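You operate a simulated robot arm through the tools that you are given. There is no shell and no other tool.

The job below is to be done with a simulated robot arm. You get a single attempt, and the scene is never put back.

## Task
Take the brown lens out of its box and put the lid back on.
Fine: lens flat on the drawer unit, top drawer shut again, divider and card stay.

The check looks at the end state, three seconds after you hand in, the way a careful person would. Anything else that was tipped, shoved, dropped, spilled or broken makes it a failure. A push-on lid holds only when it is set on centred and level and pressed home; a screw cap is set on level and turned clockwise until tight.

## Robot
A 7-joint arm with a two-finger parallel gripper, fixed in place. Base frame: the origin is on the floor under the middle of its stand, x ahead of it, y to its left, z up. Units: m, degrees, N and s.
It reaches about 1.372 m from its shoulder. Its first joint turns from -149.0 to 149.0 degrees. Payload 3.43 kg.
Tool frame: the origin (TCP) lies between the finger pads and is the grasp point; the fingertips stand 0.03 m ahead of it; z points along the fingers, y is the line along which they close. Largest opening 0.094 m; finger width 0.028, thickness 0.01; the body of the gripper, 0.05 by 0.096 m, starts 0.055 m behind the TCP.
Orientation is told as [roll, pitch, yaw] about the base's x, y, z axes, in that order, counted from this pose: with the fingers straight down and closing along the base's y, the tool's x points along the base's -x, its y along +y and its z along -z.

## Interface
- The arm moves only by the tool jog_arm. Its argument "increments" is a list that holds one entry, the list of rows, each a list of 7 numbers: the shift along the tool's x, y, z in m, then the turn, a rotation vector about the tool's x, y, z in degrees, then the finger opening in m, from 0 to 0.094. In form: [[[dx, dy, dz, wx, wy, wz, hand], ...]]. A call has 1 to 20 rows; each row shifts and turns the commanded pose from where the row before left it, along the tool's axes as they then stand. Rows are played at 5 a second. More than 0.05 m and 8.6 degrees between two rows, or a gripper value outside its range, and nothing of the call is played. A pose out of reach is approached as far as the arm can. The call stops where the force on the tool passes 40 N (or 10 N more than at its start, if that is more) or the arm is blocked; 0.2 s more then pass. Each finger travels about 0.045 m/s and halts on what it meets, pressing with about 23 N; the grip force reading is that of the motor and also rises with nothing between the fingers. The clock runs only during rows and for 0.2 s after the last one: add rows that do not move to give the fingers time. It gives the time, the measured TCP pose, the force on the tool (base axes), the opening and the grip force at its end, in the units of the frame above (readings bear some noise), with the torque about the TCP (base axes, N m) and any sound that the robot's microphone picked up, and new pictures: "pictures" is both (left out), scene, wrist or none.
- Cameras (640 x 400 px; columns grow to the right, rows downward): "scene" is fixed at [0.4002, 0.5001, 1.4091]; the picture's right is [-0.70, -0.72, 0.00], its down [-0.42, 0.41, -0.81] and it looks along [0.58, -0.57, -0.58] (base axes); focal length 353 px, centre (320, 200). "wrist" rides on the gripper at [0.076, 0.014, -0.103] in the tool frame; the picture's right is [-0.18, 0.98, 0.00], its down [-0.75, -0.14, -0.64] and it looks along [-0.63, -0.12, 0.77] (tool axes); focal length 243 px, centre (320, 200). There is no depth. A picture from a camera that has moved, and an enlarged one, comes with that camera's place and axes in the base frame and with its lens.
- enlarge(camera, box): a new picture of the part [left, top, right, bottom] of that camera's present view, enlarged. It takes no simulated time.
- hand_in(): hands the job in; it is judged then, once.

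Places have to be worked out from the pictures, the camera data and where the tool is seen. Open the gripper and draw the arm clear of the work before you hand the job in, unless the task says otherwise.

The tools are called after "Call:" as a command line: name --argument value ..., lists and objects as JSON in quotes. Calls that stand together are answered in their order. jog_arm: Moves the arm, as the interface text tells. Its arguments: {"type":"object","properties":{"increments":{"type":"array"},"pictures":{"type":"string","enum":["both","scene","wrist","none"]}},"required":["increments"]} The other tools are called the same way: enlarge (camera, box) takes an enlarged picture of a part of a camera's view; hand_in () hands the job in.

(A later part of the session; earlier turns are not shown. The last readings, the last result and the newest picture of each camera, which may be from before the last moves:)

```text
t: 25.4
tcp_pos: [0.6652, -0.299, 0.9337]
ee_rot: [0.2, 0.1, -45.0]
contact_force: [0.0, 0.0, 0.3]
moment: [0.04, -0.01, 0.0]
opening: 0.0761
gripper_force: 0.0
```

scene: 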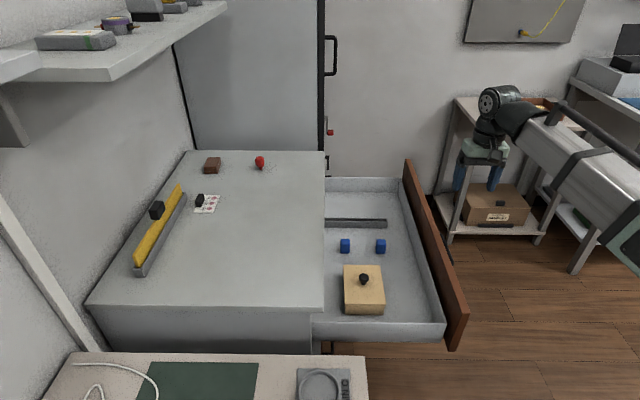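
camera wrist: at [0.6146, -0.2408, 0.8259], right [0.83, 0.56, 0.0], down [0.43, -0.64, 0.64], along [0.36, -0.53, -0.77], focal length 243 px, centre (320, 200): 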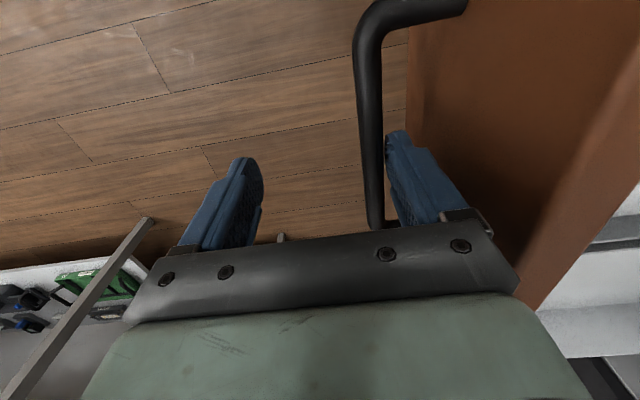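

Released cleanly; the drawer stayed put. I move above the box (towards u≈0.53, w≈0.53, z≈0.96).

Call:
jog_arm --increments '[[[0.008, 0.015, -0.01, 0, 0, 0, 0.076], [0.017, 0.032, -0.01, 0, 0, 0, 0.076], [0.018, 0.034, -0.01, 0, 0, 0, 0.076], [0.018, 0.034, 0, 0, 0, 0, 0.076], [0.018, 0.034, 0, 0, 0, 0, 0.076], [0.018, 0.034, 0, 0, 0, 0, 0.076], [0.018, 0.034, 0, 0, 0, 0, 0.076], [0.018, 0.034, 0, 0, 0, 0, 0.076], [0.012, 0.02, 0, 0, 0, 0, 0.076], [0.005, 0.009, 0, 0, 0, 0, 0.076], [0, 0, 0, 0, 0, 0, 0.076]]]'

```text
t: 27.8
tcp_pos: [0.755, 0.0048, 0.9624]
ee_rot: [0.2, 0.2, -45.1]
contact_force: [-0.6, 0.3, -0.6]
moment: [0.02, -0.01, -0.01]
opening: 0.076
gripper_force: 0.0
camera wrist: at [0.7102, 0.0669, 1.0665], right [0.83, 0.56, 0.0], down [0.43, -0.64, 0.64], along [0.36, -0.53, -0.77], focal length 243 px, centre (320, 200)
```

scene: 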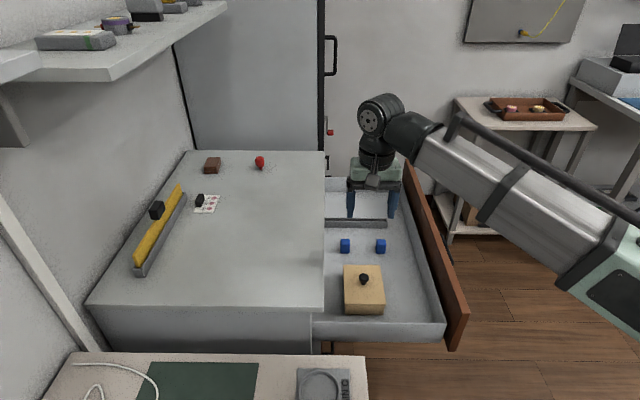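
wrist: 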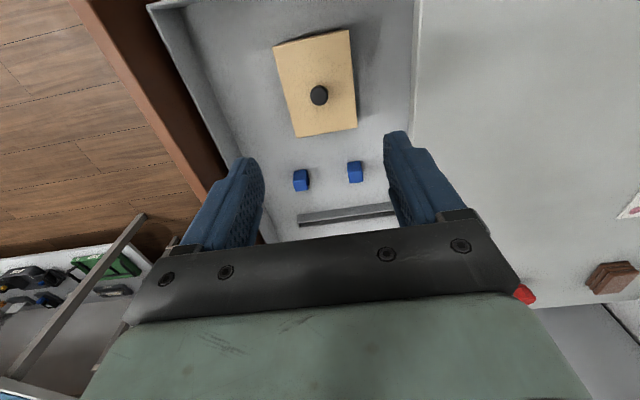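

Good view of the box from above. I enlarge it to triangulate the lid, knob and box edges.

Call:
enlarge --camera "wrist" --box '[240, 10, 400, 150]'

Call:
enlarge --camera "scene" --box '[335, 255, 395, 325]'

```text
2.86 times, centred on (320, 80) of wrist
camera zoom: at [0.7102, 0.0669, 1.0665], right [0.83, 0.56, 0.0], down [0.43, -0.64, 0.64], along [0.36, -0.53, -0.77], focal length 693 px, centre (320, 543)
```

zoom: 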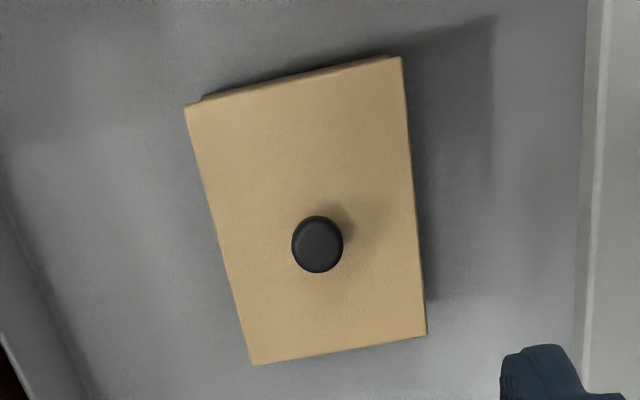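

```text
5.71 times, centred on (365, 290) of scene
camera zoom: at [0.4002, 0.5001, 1.4091], right [-0.7, -0.72, 0.0], down [-0.42, 0.41, -0.81], along [0.58, -0.57, -0.58], focal length 2020 px, centre (63, -314)
```

zoom: 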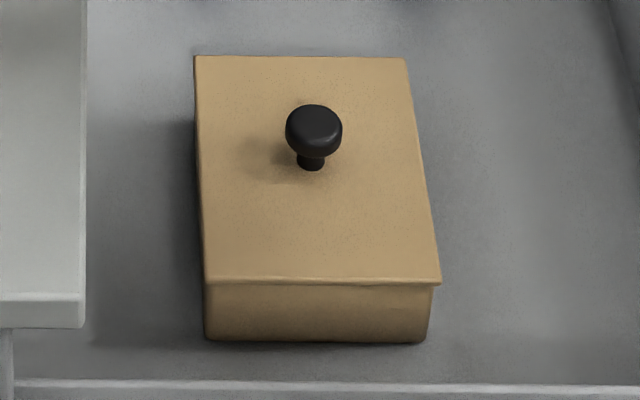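

Triangulated: lid ≈0.10×0.13 m, top at z≈0.685, aligned with u/w; knob head Ø≈0.025, top z≈0.72, centred at about u=0.530, w=0.556. I move over the knob and down to z≈0.80 for a closer check.

Call:
jog_arm --increments '[[[-0.006, -0.002, 0.015, 0, 0, 0, 0.06], [-0.007, -0.002, 0.03, 0, 0, 0, 0.06], [-0.007, -0.002, 0.03, 0, 0, 0, 0.06], [-0.005, -0.001, 0.03, 0, 0, 0, 0.06], [0, 0, 0.03, 0, 0, 0, 0.06], [0, 0, 0.02, 0, 0, 0, 0.06], [0, 0, 0.008, 0, 0, 0, 0.06], [0, 0, 0, 0, 0, 0, 0.06]]]'

```text
t: 29.6
tcp_pos: [0.7681, -0.0179, 0.7981]
ee_rot: [0.3, 0.1, -45.0]
contact_force: [0.6, 0.8, 0.4]
moment: [0.0, -0.04, 0.0]
opening: 0.0601
gripper_force: 0.0
camera wrist: at [0.7236, 0.0452, 0.9028], right [0.83, 0.56, 0.0], down [0.43, -0.64, 0.64], along [0.36, -0.53, -0.77], focal length 243 px, centre (320, 200)
```

scene: 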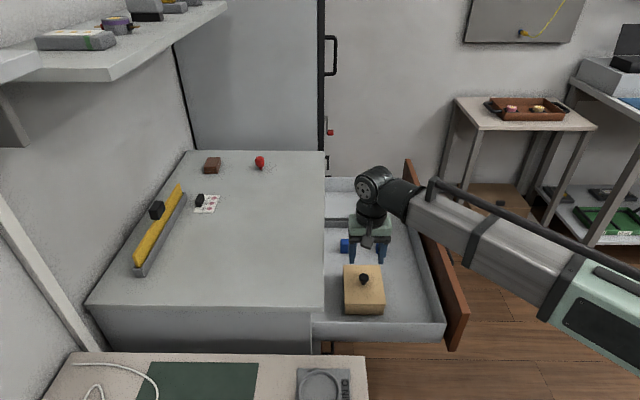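
wrist: 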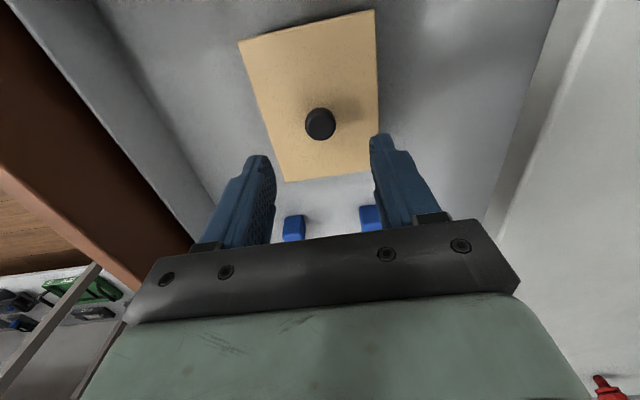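

Call:
enlarge --camera "wrist" --box '[220, 0, 420, 220]'

Call:
enlarge --camera "scene" --box '[330, 210, 410, 320]'

```text
1.82 times, centred on (320, 110) of wrist
camera zoom: at [0.7236, 0.0452, 0.9028], right [0.83, 0.56, 0.0], down [0.43, -0.64, 0.64], along [0.36, -0.53, -0.77], focal length 441 px, centre (320, 364)
```

zoom: 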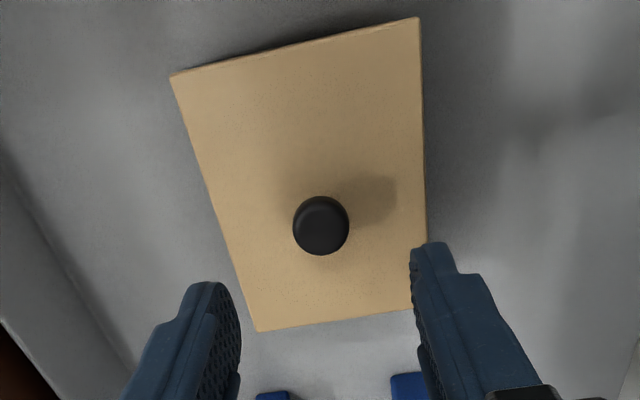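

```text
3.64 times, centred on (370, 265) of scene
camera zoom: at [0.4002, 0.5001, 1.4091], right [-0.7, -0.72, 0.0], down [-0.42, 0.41, -0.81], along [0.58, -0.57, -0.58], focal length 1285 px, centre (138, -36)
```

zoom: 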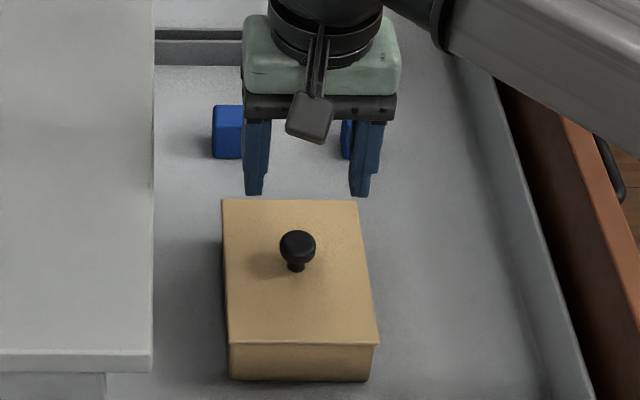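

Both wrist views agree: lid top z≈0.684, lid spans u 0.477–0.580, w 0.493–0.626, and the gripper is centred over the knob. I descend to z≈0.721 (fingertips ~7 mm above the lid).

Call:
jog_arm --increments '[[[0, 0, 0.02, 0, 0, 0, 0.06], [0, 0, 0.02, 0, 0, 0, 0.06], [0, 0, 0.015, 0, 0, 0, 0.06], [0, 0, 0.01, 0, 0, 0, 0.06], [0, 0, 0.006, 0, 0, 0, 0.06], [0, 0, 0.006, 0, 0, 0, 0.06], [0, 0, 0, 0, 0, 0, 0.06]]]'

```text
t: 31.2
tcp_pos: [0.7681, -0.0176, 0.7228]
ee_rot: [0.2, 0.2, -45.0]
contact_force: [0.3, 0.0, -0.2]
moment: [-0.01, -0.03, -0.01]
opening: 0.0598
gripper_force: 0.1
camera wrist: at [0.7223, 0.0455, 0.8271], right [0.83, 0.56, 0.0], down [0.43, -0.64, 0.64], along [0.36, -0.53, -0.77], focal length 243 px, centre (320, 200)
```

scene: 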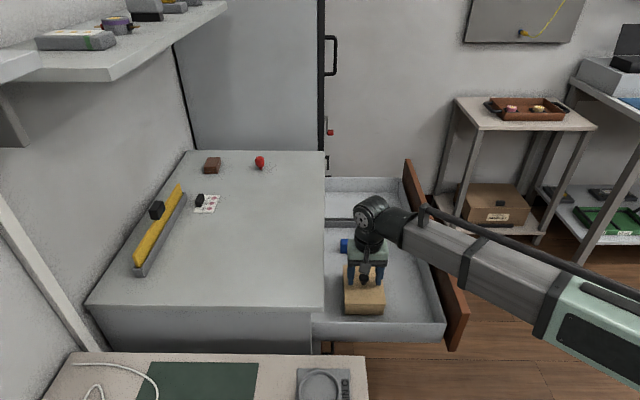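
wrist: 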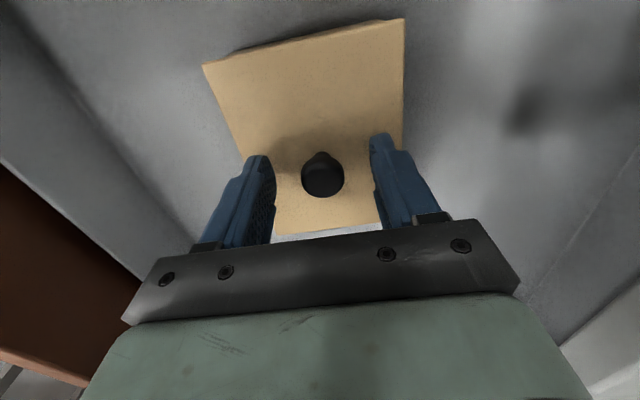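

Call:
enlarge --camera "wrist" --box '[190, 0, 440, 260]'

Call:
enlarge --camera "scene" --box '[335, 240, 395, 320]'

```text
1.54 times, centred on (315, 130) of wrist
camera zoom: at [0.7223, 0.0455, 0.8271], right [0.83, 0.56, 0.0], down [0.43, -0.64, 0.64], along [0.36, -0.53, -0.77], focal length 373 px, centre (328, 308)
```

zoom: 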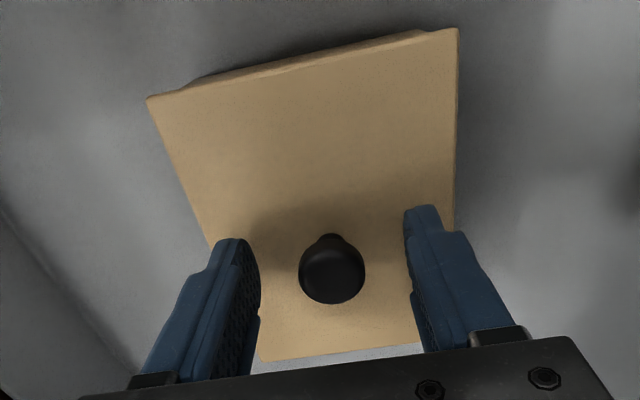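

```text
5.00 times, centred on (365, 280) of scene
camera zoom: at [0.4002, 0.5001, 1.4091], right [-0.7, -0.72, 0.0], down [-0.42, 0.41, -0.81], along [0.58, -0.57, -0.58], focal length 1767 px, centre (95, -200)
```

zoom: 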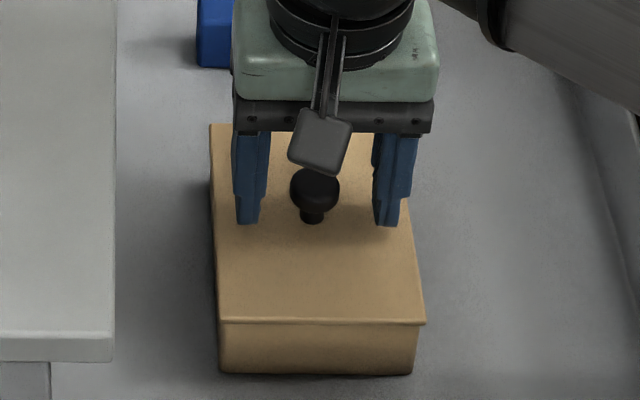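

The fingers straddle the knob head, tips just above the lid. I close on the knob.

Call:
jog_arm --increments '[[[0, 0, 0, 0, 0, 0, 0.03], [0, 0, 0, 0, 0, 0, 0.015], [0, 0, 0, 0, 0, 0, 0.01], [0, 0, 0, 0, 0, 0, 0.01], [0, 0, 0, 0, 0, 0, 0.01], [0, 0, 0, 0, 0, 0, 0.01]]]' --pictures "wrist"

```text
t: 32.6
tcp_pos: [0.7669, -0.0162, 0.7235]
ee_rot: [0.2, 0.1, -45.0]
contact_force: [-0.1, 0.1, -0.3]
moment: [0.03, 0.01, -0.04]
opening: 0.0243
gripper_force: 22.8
heard: snap
camera wrist: at [0.7222, 0.0454, 0.8273], right [0.83, 0.56, 0.0], down [0.43, -0.64, 0.64], along [0.36, -0.53, -0.77], focal length 243 px, centre (320, 200)
```

wrist: 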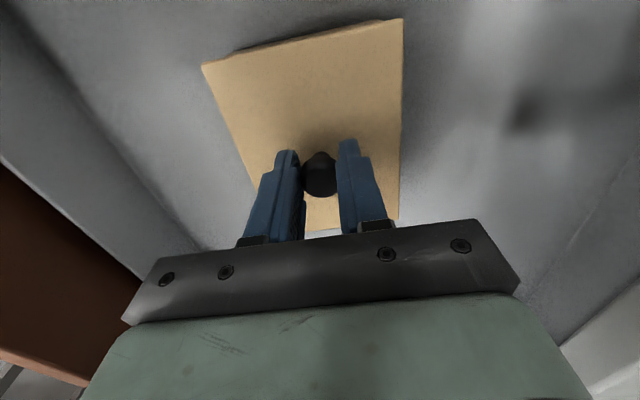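

Grip is on the knob (opening 0.024, 22.8 N) and a "snap" was heard, presumably the lid's seating letting go. I record the lid's reference pose (TCP z≈0.7232, u≈0.5308, w≈0.5537) and lift slowly straight up.

Call:
jog_arm --increments '[[[0, 0, -0.002, 0, 0, 0, 0.01], [0, 0, -0.003, 0, 0, 0, 0.01], [0, 0, -0.004, 0, 0, 0, 0.01], [0, 0, -0.005, 0, 0, 0, 0.01], [0, 0, -0.005, 0, 0, 0, 0.01], [0, 0, -0.005, 0, 0, 0, 0.01], [0, 0, 0, 0, 0, 0, 0.01]]]'

```text
t: 34.2
tcp_pos: [0.7698, -0.0182, 0.7475]
ee_rot: [0.3, 0.1, -45.1]
contact_force: [-1.1, 0.6, -1.2]
moment: [0.05, 0.0, -0.01]
opening: 0.0241
gripper_force: 23.1
camera wrist: at [0.7241, 0.0452, 0.8511], right [0.83, 0.56, 0.0], down [0.43, -0.64, 0.64], along [0.36, -0.53, -0.77], focal length 243 px, centre (320, 200)
```

scene: 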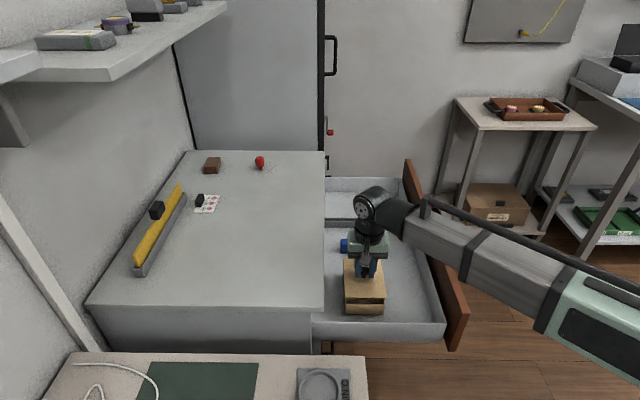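
wrist: 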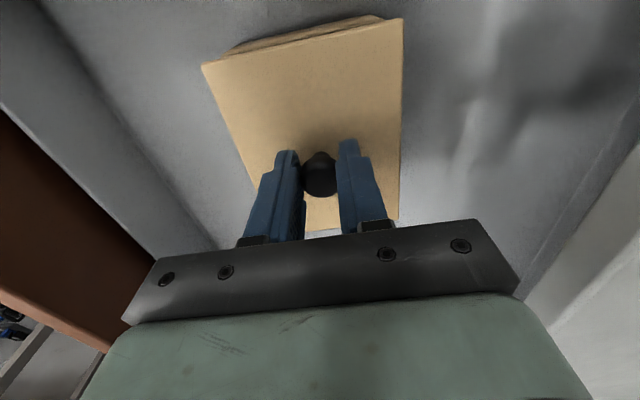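

Call:
enlarge --camera "scene" --box '[325, 230, 405, 330]'

Call:
enlarge --camera "wrist" --box '[180, 0, 430, 240]'

```text
4.00 times, centred on (365, 280) of scene
camera zoom: at [0.4002, 0.5001, 1.4091], right [-0.7, -0.72, 0.0], down [-0.42, 0.41, -0.81], along [0.58, -0.57, -0.58], focal length 1414 px, centre (140, -120)
```

zoom: 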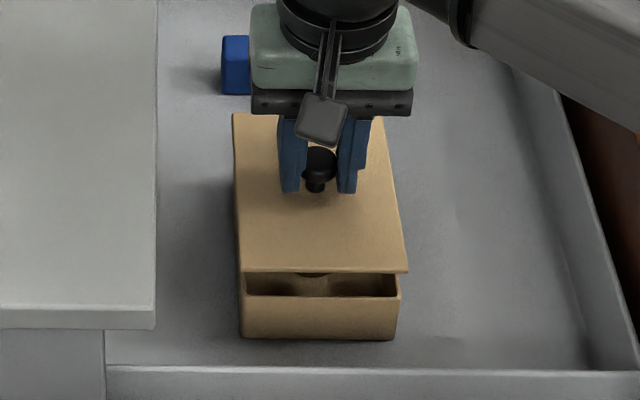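

```text
1.67 times, centred on (305, 120) of wrist
camera zoom: at [0.7241, 0.0452, 0.8511], right [0.83, 0.56, 0.0], down [0.43, -0.64, 0.64], along [0.36, -0.53, -0.77], focal length 404 px, centre (345, 333)
```

zoom: 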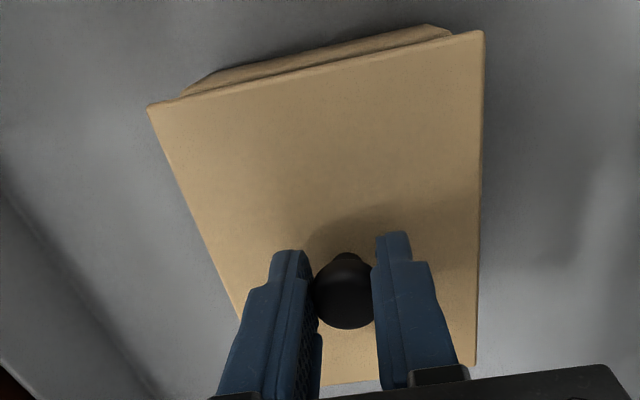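

The lid is off cleanly and the box stayed. I raise it straight up by 0.17 m.

Call:
jog_arm --increments '[[[0, 0, -0.01, 0, 0, 0, 0.01], [0, 0, -0.02, 0, 0, 0, 0.01], [0, 0, -0.03, 0, 0, 0, 0.01], [0, 0, -0.03, 0, 0, 0, 0.01], [0, 0, -0.03, 0, 0, 0, 0.01], [0, 0, -0.025, 0, 0, 0, 0.01], [0, 0, -0.015, 0, 0, 0, 0.01], [0, 0, -0.01, 0, 0, 0, 0.01], [0, 0, 0, 0, 0, 0, 0.01]]]'

```text
t: 36.2
tcp_pos: [0.7688, -0.0182, 0.9151]
ee_rot: [0.2, 0.0, -44.9]
contact_force: [-0.4, 0.3, 0.3]
moment: [-0.02, -0.01, 0.0]
opening: 0.0242
gripper_force: 22.6
camera wrist: at [0.7234, 0.0448, 1.0201], right [0.83, 0.56, 0.0], down [0.43, -0.64, 0.64], along [0.36, -0.53, -0.77], focal length 243 px, centre (320, 200)
```

scene: 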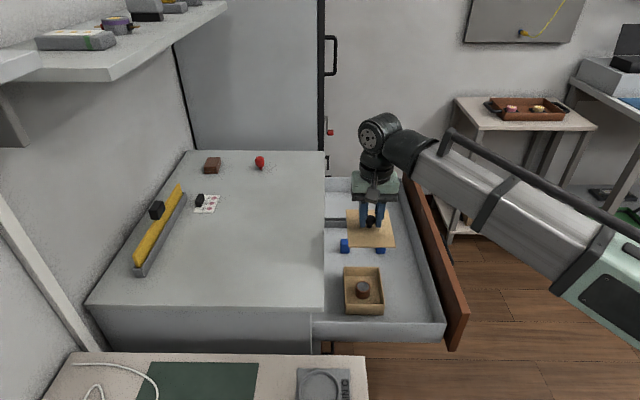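
wrist: 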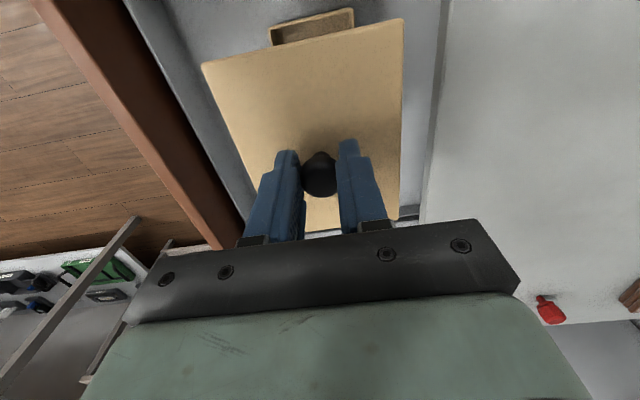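

Call:
enlarge --camera "scene" --box '[335, 255, 395, 325]'

Call:
enlarge --camera "scene" --box '[335, 190, 405, 260]'

```text
5.71 times, centred on (365, 290) of scene
camera zoom: at [0.4002, 0.5001, 1.4091], right [-0.7, -0.72, 0.0], down [-0.42, 0.41, -0.81], along [0.58, -0.57, -0.58], focal length 2020 px, centre (63, -314)
```

zoom: 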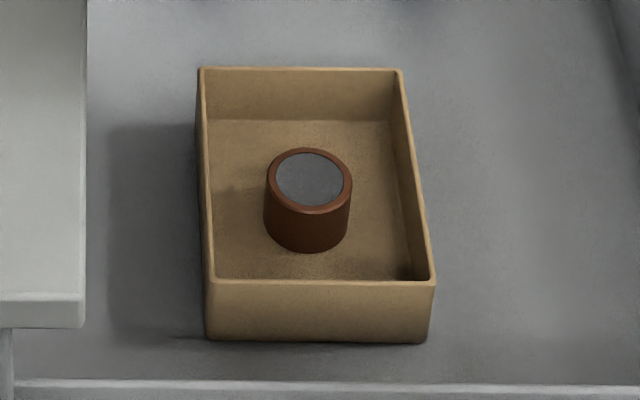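

```text
5.71 times, centred on (370, 225) of scene
camera zoom: at [0.4002, 0.5001, 1.4091], right [-0.7, -0.72, 0.0], down [-0.42, 0.41, -0.81], along [0.58, -0.57, -0.58], focal length 2020 px, centre (34, 57)
```

zoom: 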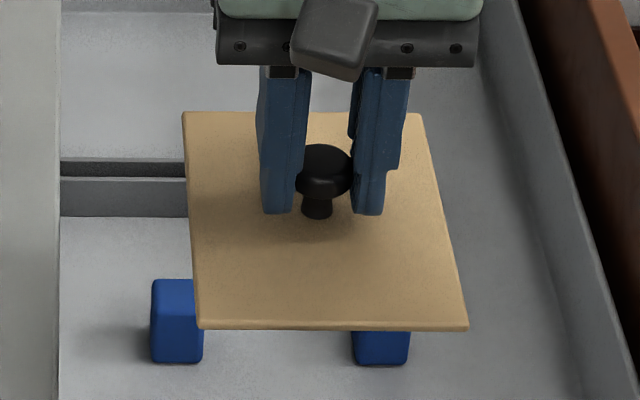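

The brown lens is a short cylinder (brown rim, grey glass) standing upright in the box. I carry the lid over the unit top to about u=0.75, w=0.554, a free area.

Call:
jog_arm --increments '[[[0, 0.015, 0, 0, 0, 0, 0.01], [0, 0.03, 0, 0, 0, 0, 0.01], [0, 0.035, 0, 0, 0, 0, 0.01], [0, 0.035, 0, 0, 0, 0, 0.01], [0, 0.035, 0, 0, 0, 0, 0.01], [0, 0.035, 0, 0, 0, 0, 0.01], [0, 0.025, 0, 0, 0, 0, 0.01], [0, 0.01, 0, 0, 0, 0, 0.01], [0, 0, 0, 0, 0, 0, 0.01]]]'

```text
t: 38.2
tcp_pos: [0.9246, 0.135, 0.9178]
ee_rot: [0.2, 0.2, -45.1]
contact_force: [-0.9, -0.2, 0.4]
moment: [0.01, -0.03, -0.01]
opening: 0.0241
gripper_force: 22.8
camera wrist: at [0.8798, 0.1989, 1.0217], right [0.83, 0.56, 0.0], down [0.43, -0.64, 0.64], along [0.36, -0.53, -0.77], focal length 243 px, centre (320, 200)
```

scene: 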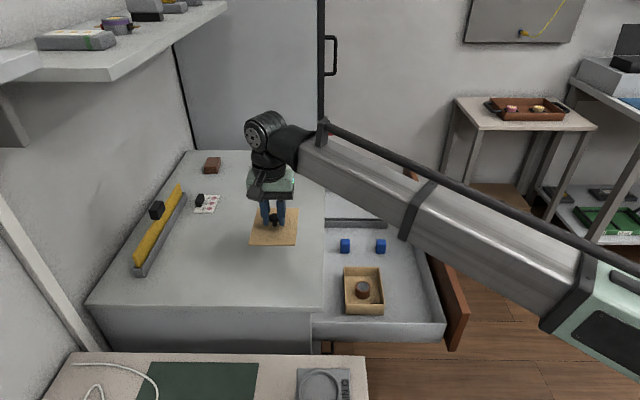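
wrist: 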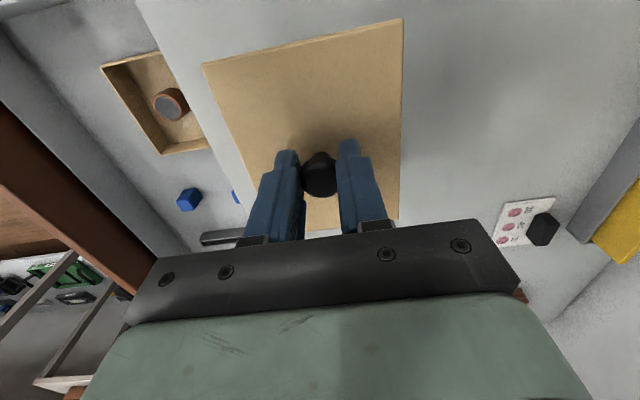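

Lid is over the free area. I lower to about z=0.866, then step down watching for contact.

Call:
jog_arm --increments '[[[0, 0, 0.01, 0, 0, 0, 0.01], [0, 0, 0.015, 0, 0, 0, 0.01], [0, 0, 0.015, 0, 0, 0, 0.01], [0, 0, 0.008, 0, 0, 0, 0.01], [0, 0, 0.004, 0, 0, 0, 0.01], [0, 0, 0, 0, 0, 0, 0.01]]]' --pictures "scene"

Call:
enlarge --camera "scene" --box '[230, 180, 320, 260]'

```text
t: 39.6
tcp_pos: [0.9243, 0.1371, 0.8663]
ee_rot: [0.2, 0.1, -45.0]
contact_force: [-0.7, 0.3, -0.2]
moment: [0.01, -0.04, 0.01]
opening: 0.0239
gripper_force: 23.5
```

scene: 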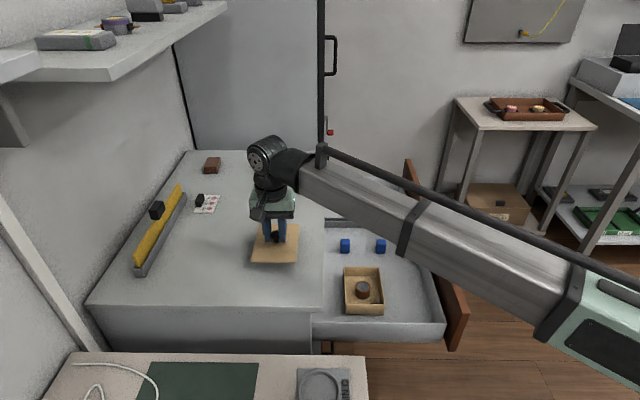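

```text
5.00 times, centred on (275, 220) of scene
camera zoom: at [0.4002, 0.5001, 1.4091], right [-0.7, -0.72, 0.0], down [-0.42, 0.41, -0.81], along [0.58, -0.57, -0.58], focal length 1767 px, centre (545, 100)
```

zoom: 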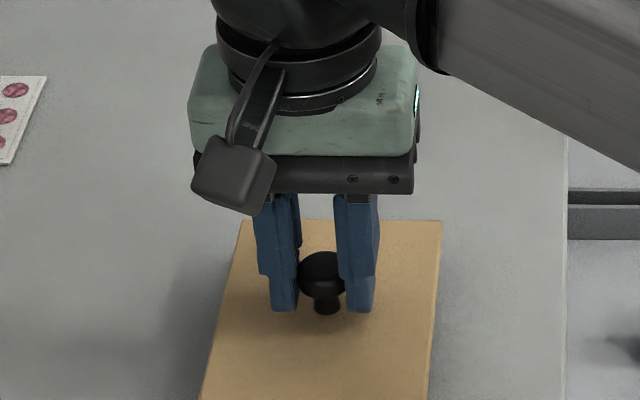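

No contact yet at TCP z=0.866. I lower another 12 mm in 3 mm steps.

Call:
jog_arm --increments '[[[0, 0, 0.003, 0, 0, 0, 0.01], [0, 0, 0.003, 0, 0, 0, 0.01], [0, 0, 0.003, 0, 0, 0, 0.01], [0, 0, 0, 0, 0, 0, 0.01]]]' --pictures "none"

Call:
enlarge --camera "scene" --box '[230, 200, 320, 280]'

```text
t: 40.6
tcp_pos: [0.9235, 0.1366, 0.858]
ee_rot: [0.1, 0.1, -45.0]
contact_force: [0.1, -0.5, -0.3]
moment: [0.01, 0.01, 0.01]
opening: 0.024
gripper_force: 22.9
```

```text
5.00 times, centred on (275, 240) of scene
camera zoom: at [0.4002, 0.5001, 1.4091], right [-0.7, -0.72, 0.0], down [-0.42, 0.41, -0.81], along [0.58, -0.57, -0.58], focal length 1767 px, centre (545, 0)
```

zoom: 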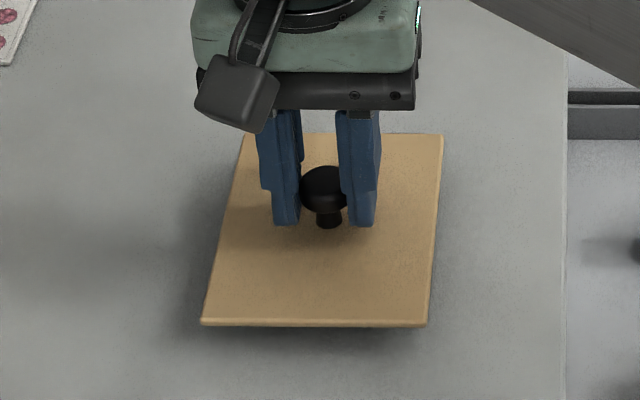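

Still a shadow gap and no force. I go on in 2 mm steps.

Call:
jog_arm --increments '[[[0, 0, 0.002, 0, 0, 0, 0.01], [0, 0, 0.002, 0, 0, 0, 0.01], [0, 0, 0.002, 0, 0, 0, 0.01], [0, 0, 0, 0, 0, 0, 0.01]]]' --pictures "none"

Call:
enlarge --camera "scene" --box '[230, 210, 320, 280]'

```text
t: 41.6
tcp_pos: [0.9234, 0.1358, 0.8509]
ee_rot: [0.3, 0.1, -44.9]
contact_force: [-0.2, -0.2, -0.5]
moment: [-0.01, -0.03, 0.01]
opening: 0.0243
gripper_force: 23.6
```

```text
5.71 times, centred on (275, 245) of scene
camera zoom: at [0.4002, 0.5001, 1.4091], right [-0.7, -0.72, 0.0], down [-0.42, 0.41, -0.81], along [0.58, -0.57, -0.58], focal length 2020 px, centre (577, -57)
```

zoom: 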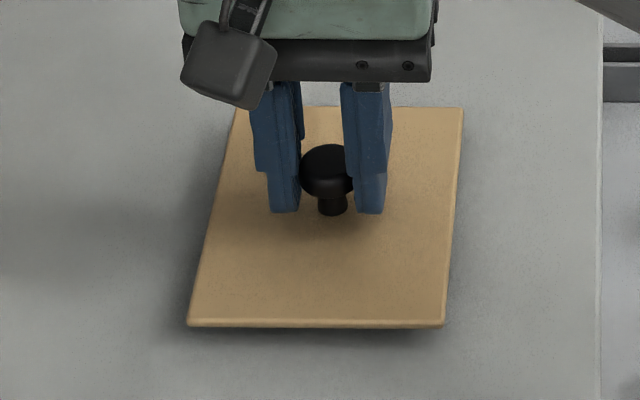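

The gap is nearly closed. A few more 1.5 mm steps.

Call:
jog_arm --increments '[[[0, 0, 0.0015, 0, 0, 0, 0.01], [0, 0, 0.0015, 0, 0, 0, 0.01], [0, 0, 0.001, 0, 0, 0, 0.01], [0, 0, 0, 0, 0, 0, 0.01]]]' --pictures "none"

Call:
enlarge --camera "scene" --box '[230, 210, 320, 280]'

```text
t: 42.6
tcp_pos: [0.9251, 0.1378, 0.8473]
ee_rot: [0.2, 0.1, -45.0]
contact_force: [-0.6, -0.7, -0.3]
moment: [-0.02, 0.0, -0.02]
opening: 0.024
gripper_force: 22.9
```

```text
5.71 times, centred on (275, 245) of scene
camera zoom: at [0.4002, 0.5001, 1.4091], right [-0.7, -0.72, 0.0], down [-0.42, 0.41, -0.81], along [0.58, -0.57, -0.58], focal length 2020 px, centre (577, -57)
```

zoom: 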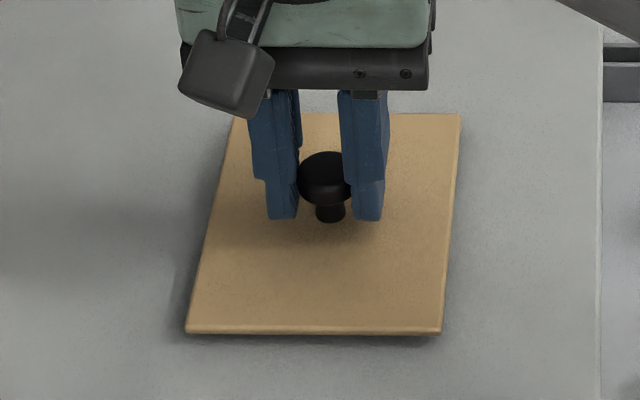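

Still no force; continuing in 1 mm steps.

Call:
jog_arm --increments '[[[0, 0, 0.001, 0, 0, 0, 0.01], [0, 0, 0.001, 0, 0, 0, 0.01], [0, 0, 0.001, 0, 0, 0, 0.01], [0, 0, 0, 0, 0, 0, 0.01]]]' --pictures "none"

Call:
enlarge --camera "scene" --box '[230, 210, 320, 280]'

```text
t: 43.6
tcp_pos: [0.9246, 0.1368, 0.8433]
ee_rot: [0.2, 0.1, -45.0]
contact_force: [0.7, 0.5, -0.4]
moment: [0.01, 0.02, -0.03]
opening: 0.0243
gripper_force: 23.2
```

```text
5.71 times, centred on (275, 245) of scene
camera zoom: at [0.4002, 0.5001, 1.4091], right [-0.7, -0.72, 0.0], down [-0.42, 0.41, -0.81], along [0.58, -0.57, -0.58], focal length 2020 px, centre (577, -57)
```

zoom: 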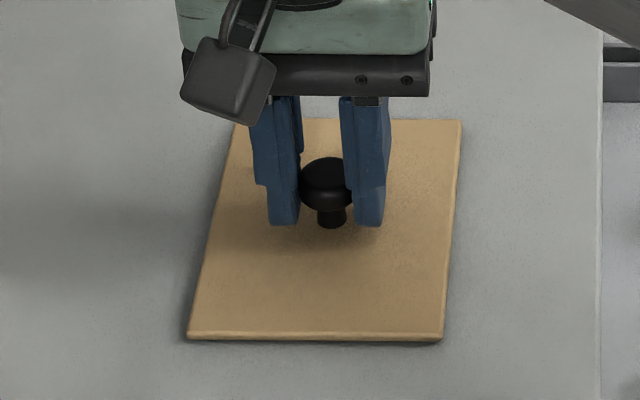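

The plate is very near the surface now; continuing in 1 mm steps.

Call:
jog_arm --increments '[[[0, 0, 0.001, 0, 0, 0, 0.01], [0, 0, 0.001, 0, 0, 0, 0.01], [0, 0, 0, 0, 0, 0, 0.01]]]' --pictures "none"

Call:
enlarge --camera "scene" --box '[230, 210, 320, 280]'

```text
t: 44.4
tcp_pos: [0.9244, 0.1366, 0.8419]
ee_rot: [0.2, 0.1, -44.9]
contact_force: [0.3, -0.1, 2.0]
moment: [0.04, 0.0, -0.02]
opening: 0.024
gripper_force: 22.9
```

```text
5.71 times, centred on (275, 245) of scene
camera zoom: at [0.4002, 0.5001, 1.4091], right [-0.7, -0.72, 0.0], down [-0.42, 0.41, -0.81], along [0.58, -0.57, -0.58], focal length 2020 px, centre (577, -57)
```

zoom: 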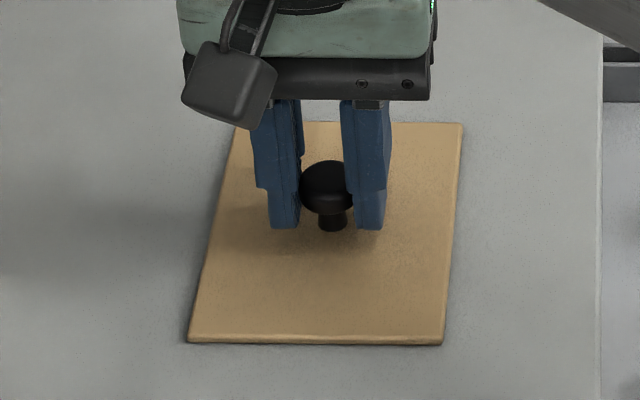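

Contact: +2 N upward at TCP z≈0.8417, so the lid rests on the unit top. I open the fingers.

Call:
jog_arm --increments '[[[0, 0, 0, 0, 0, 0, 0.03], [0, 0, 0, 0, 0, 0, 0.045], [0, 0, 0, 0, 0, 0, 0.06], [0, 0, 0, 0, 0, 0, 0.06], [0, 0, 0, 0, 0, 0, 0.06]]]'

```text
t: 45.6
tcp_pos: [0.9237, 0.138, 0.8423]
ee_rot: [0.2, 0.1, -45.0]
contact_force: [0.7, 0.5, -1.2]
moment: [-0.01, -0.01, 0.01]
opening: 0.0597
gripper_force: 0.1
camera wrist: at [0.8794, 0.1997, 0.9458], right [0.83, 0.56, 0.0], down [0.43, -0.64, 0.64], along [0.36, -0.53, -0.77], focal length 243 px, centre (320, 200)
```

scene: 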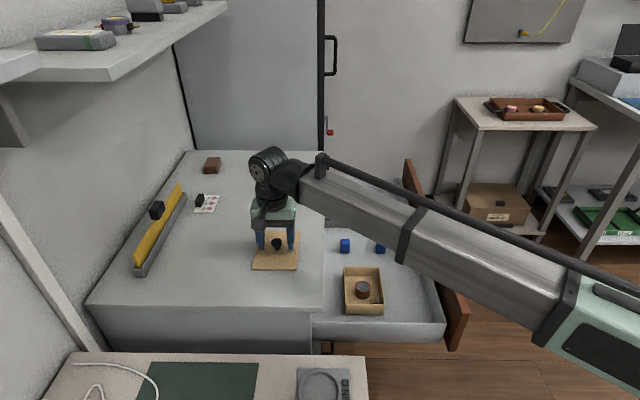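
wrist: 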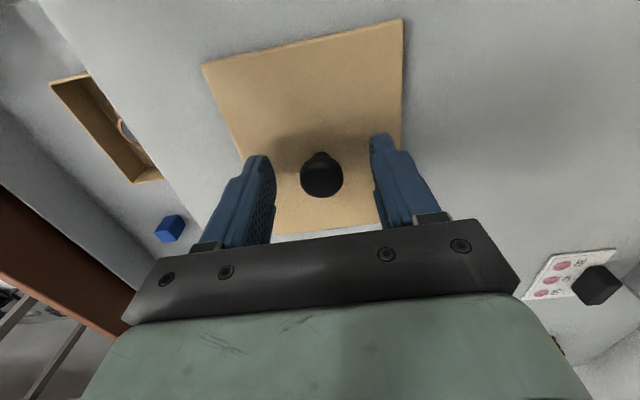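

The lid sits flat on the unit top. I rise 0.12 m and return by −0.22 m in u to above the box.

Call:
jog_arm --increments '[[[0, 0, -0.01, 0, 0, 0, 0.06], [0, 0, -0.02, 0, 0, 0, 0.06], [0, 0, -0.03, 0, 0, 0, 0.06], [0, 0, -0.03, 0, 0, 0, 0.06], [0, 0, -0.02, 0, 0, 0, 0.06], [0, 0, -0.01, 0, 0, 0, 0.06], [0, -0.02, 0, 0, 0, 0, 0.06], [0, -0.035, 0, 0, 0, 0, 0.06], [0, -0.035, 0, 0, 0, 0, 0.06], [0, -0.035, 0, 0, 0, 0, 0.06], [0, -0.035, 0, 0, 0, 0, 0.06], [0, -0.03, 0, 0, 0, 0, 0.06], [0, -0.02, 0, 0, 0, 0, 0.06], [0, -0.01, 0, 0, 0, 0, 0.06], [0, 0, 0, 0, 0, 0, 0.06]]]'

```text
t: 48.8
tcp_pos: [0.769, -0.0205, 0.9606]
ee_rot: [0.2, 0.1, -45.0]
contact_force: [0.6, 0.1, 0.0]
moment: [0.01, 0.01, 0.01]
opening: 0.0599
gripper_force: 0.1
camera wrist: at [0.7242, 0.0427, 1.0652], right [0.83, 0.56, 0.0], down [0.43, -0.64, 0.64], along [0.36, -0.53, -0.77], focal length 243 px, centre (320, 200)
```

scene: 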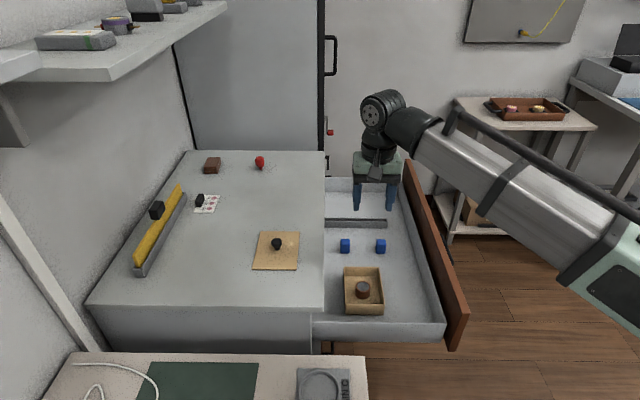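
wrist: 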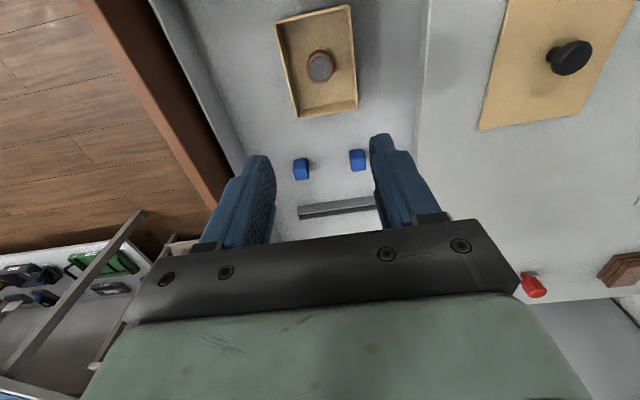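

The box with the lens is in view. I enlarge to localise the lens.

Call:
enlarge --camera "wrist" --box '[265, 0, 375, 125]'

Call:
enlarge --camera "scene" --box '[240, 215, 320, 285]'

```text
3.20 times, centred on (320, 62) of wrist
camera zoom: at [0.7242, 0.0427, 1.0652], right [0.83, 0.56, 0.0], down [0.43, -0.64, 0.64], along [0.36, -0.53, -0.77], focal length 776 px, centre (320, 640)
```

zoom: 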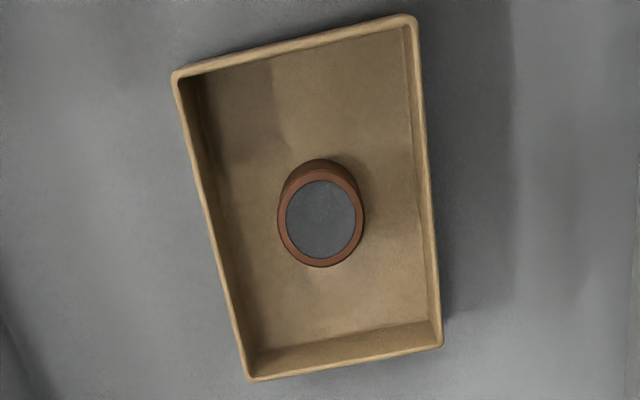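

```text
5.71 times, centred on (280, 250) of scene
camera zoom: at [0.4002, 0.5001, 1.4091], right [-0.7, -0.72, 0.0], down [-0.42, 0.41, -0.81], along [0.58, -0.57, -0.58], focal length 2020 px, centre (549, -86)
```

zoom: 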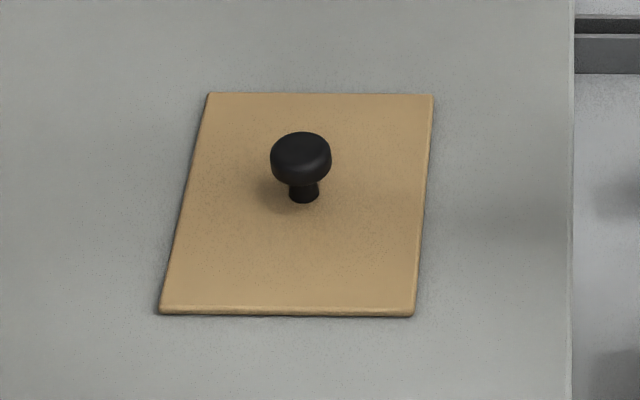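

The lens (Ø≈0.040, top z≈0.675, base ≈0.643) is centred in the box at u≈0.529, w≈0.5586, right under the TCP. I set the opening to 0.052 and descend to z≈0.76 for a check.

Call:
jog_arm --increments '[[[0, 0, 0.015, 0, 0, 0, 0.052], [0, 0, 0.035, 0, 0, 0, 0.052], [0, 0, 0.04, 0, 0, 0, 0.052], [0, 0, 0.04, 0, 0, 0, 0.052], [0, 0, 0.035, 0, 0, 0, 0.052], [0, 0, 0.025, 0, 0, 0, 0.052], [0, 0, 0.01, 0, 0, 0, 0.052], [0, 0, 0, 0, 0, 0, 0.052]]]'

Call:
enlarge --camera "wrist" --box '[200, 0, 440, 240]'

Call:
enlarge --camera "scene" --box '[335, 230, 405, 320]'

```text
t: 50.6
tcp_pos: [0.7712, -0.0184, 0.7627]
ee_rot: [0.2, 0.0, -44.9]
contact_force: [-0.1, 0.2, 0.1]
moment: [0.02, -0.01, 0.01]
opening: 0.0521
gripper_force: 0.0
camera wrist: at [0.7254, 0.0443, 0.8661], right [0.83, 0.56, 0.0], down [0.43, -0.64, 0.64], along [0.36, -0.53, -0.77], focal length 243 px, centre (320, 200)
```

scene: 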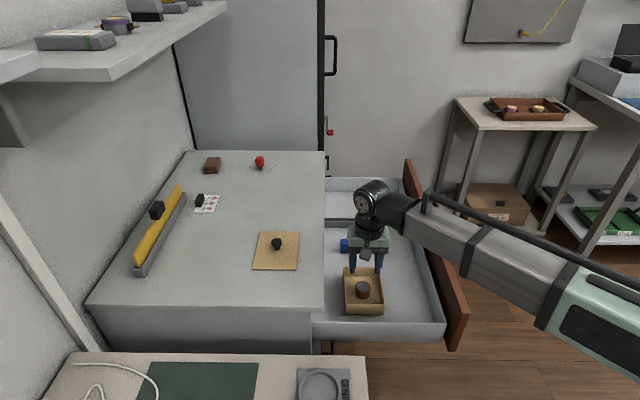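
wrist: 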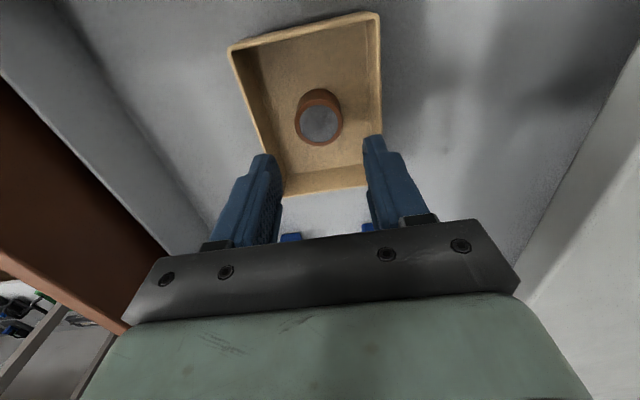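

```text
1.67 times, centred on (320, 120) of wrist
camera zoom: at [0.7254, 0.0443, 0.8661], right [0.83, 0.56, 0.0], down [0.43, -0.64, 0.64], along [0.36, -0.53, -0.77], focal length 404 px, centre (320, 333)
```

zoom: 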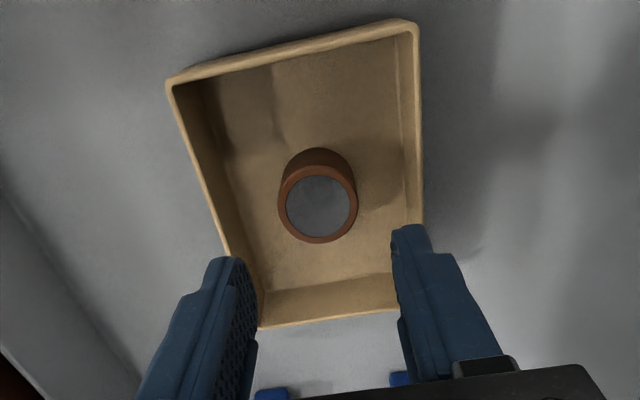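

```text
4.44 times, centred on (370, 275) of scene
camera zoom: at [0.4002, 0.5001, 1.4091], right [-0.7, -0.72, 0.0], down [-0.42, 0.41, -0.81], along [0.58, -0.57, -0.58], focal length 1571 px, centre (98, -133)
```

zoom: 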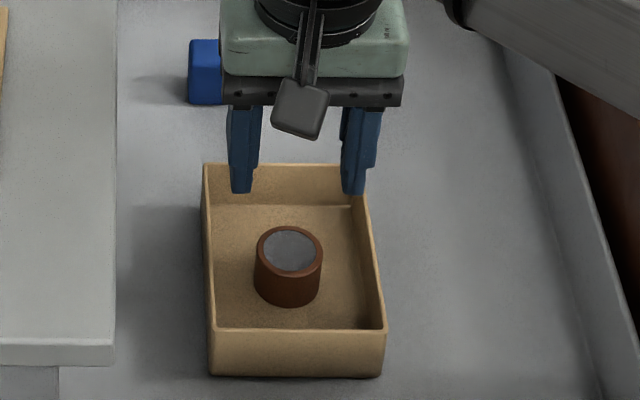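

The lens is centred between the fingers in both views. I descend to z≈0.685, the tips ending ~10 mm above the box floor.

Call:
jog_arm --increments '[[[0, 0, 0.015, 0, 0, 0, 0.052], [0, 0, 0.02, 0, 0, 0, 0.052], [0, 0, 0.015, 0, 0, 0, 0.052], [0, 0, 0.01, 0, 0, 0, 0.052], [0, 0, 0.008, 0, 0, 0, 0.052], [0, 0, 0.005, 0, 0, 0, 0.052], [0, 0, 0.003, 0, 0, 0, 0.052], [0, 0, 0, 0, 0, 0, 0.052]]]'

Call:
enlarge --camera "wrist" --box '[190, 0, 440, 250]'

Call:
enlarge --camera "scene" --box '[335, 240, 405, 330]'

```text
t: 52.4
tcp_pos: [0.7706, -0.0167, 0.6859]
ee_rot: [0.2, 0.0, -45.0]
contact_force: [0.9, -1.3, 0.7]
moment: [0.01, -0.04, 0.03]
opening: 0.052
gripper_force: 0.1
camera wrist: at [0.7248, 0.0459, 0.7898], right [0.83, 0.56, 0.0], down [0.43, -0.64, 0.64], along [0.36, -0.53, -0.77], focal length 243 px, centre (320, 200)
```

scene: 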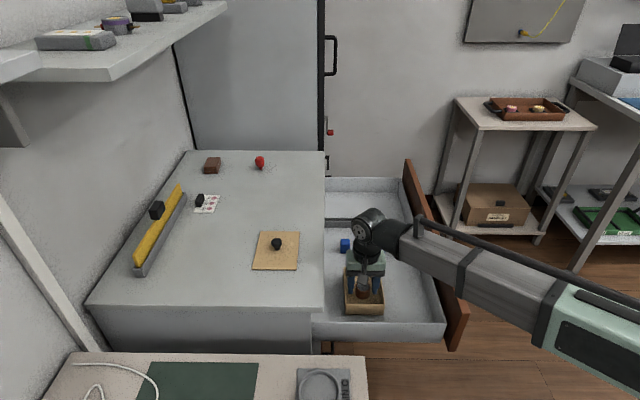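
wrist: 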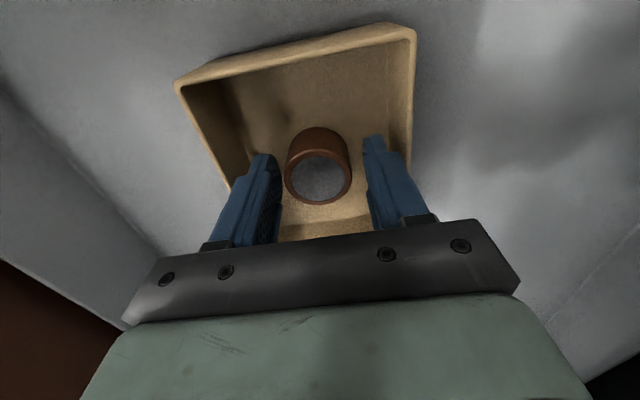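

```text
1.60 times, centred on (315, 125) of wrist
camera zoom: at [0.7248, 0.0459, 0.7898], right [0.83, 0.56, 0.0], down [0.43, -0.64, 0.64], along [0.36, -0.53, -0.77], focal length 388 px, centre (328, 320)
```

zoom: 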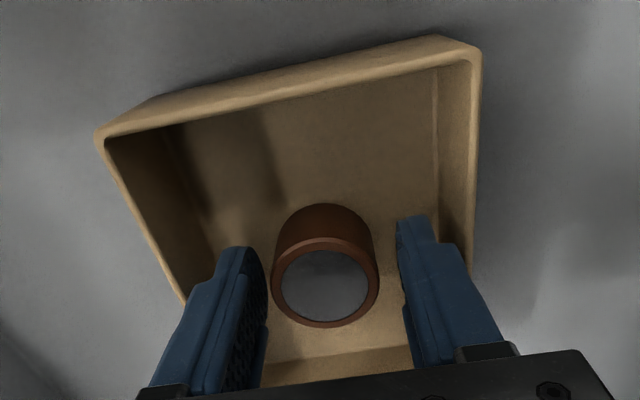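

```text
4.44 times, centred on (370, 285) of scene
camera zoom: at [0.4002, 0.5001, 1.4091], right [-0.7, -0.72, 0.0], down [-0.42, 0.41, -0.81], along [0.58, -0.57, -0.58], focal length 1571 px, centre (98, -178)
```

zoom: 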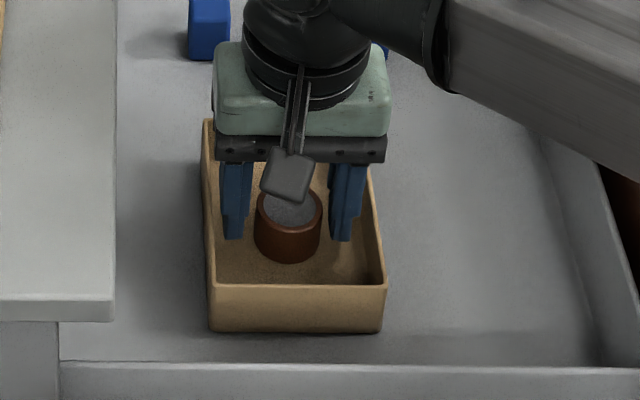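

The fingers straddle the lens inside the box. I close on it.

Call:
jog_arm --increments '[[[0, 0, 0, 0, 0, 0, 0.045], [0, 0, 0, 0, 0, 0, 0.04], [0, 0, 0, 0, 0, 0, 0.035], [0, 0, 0, 0, 0, 0, 0.03], [0, 0, 0, 0, 0, 0, 0.03], [0, 0, 0, 0, 0, 0, 0.03]]]' --pictures "wrist"

```text
t: 53.8
tcp_pos: [0.7699, -0.0181, 0.6868]
ee_rot: [0.2, 0.0, -44.9]
contact_force: [-0.3, -0.4, 2.0]
moment: [-0.06, 0.05, 0.0]
opening: 0.0382
gripper_force: 23.5
camera wrist: at [0.7247, 0.0459, 0.7899], right [0.83, 0.56, 0.0], down [0.43, -0.64, 0.64], along [0.36, -0.53, -0.77], focal length 243 px, centre (320, 200)
```

wrist: 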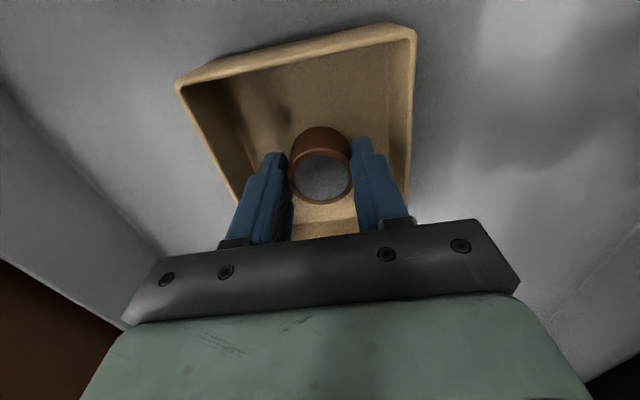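

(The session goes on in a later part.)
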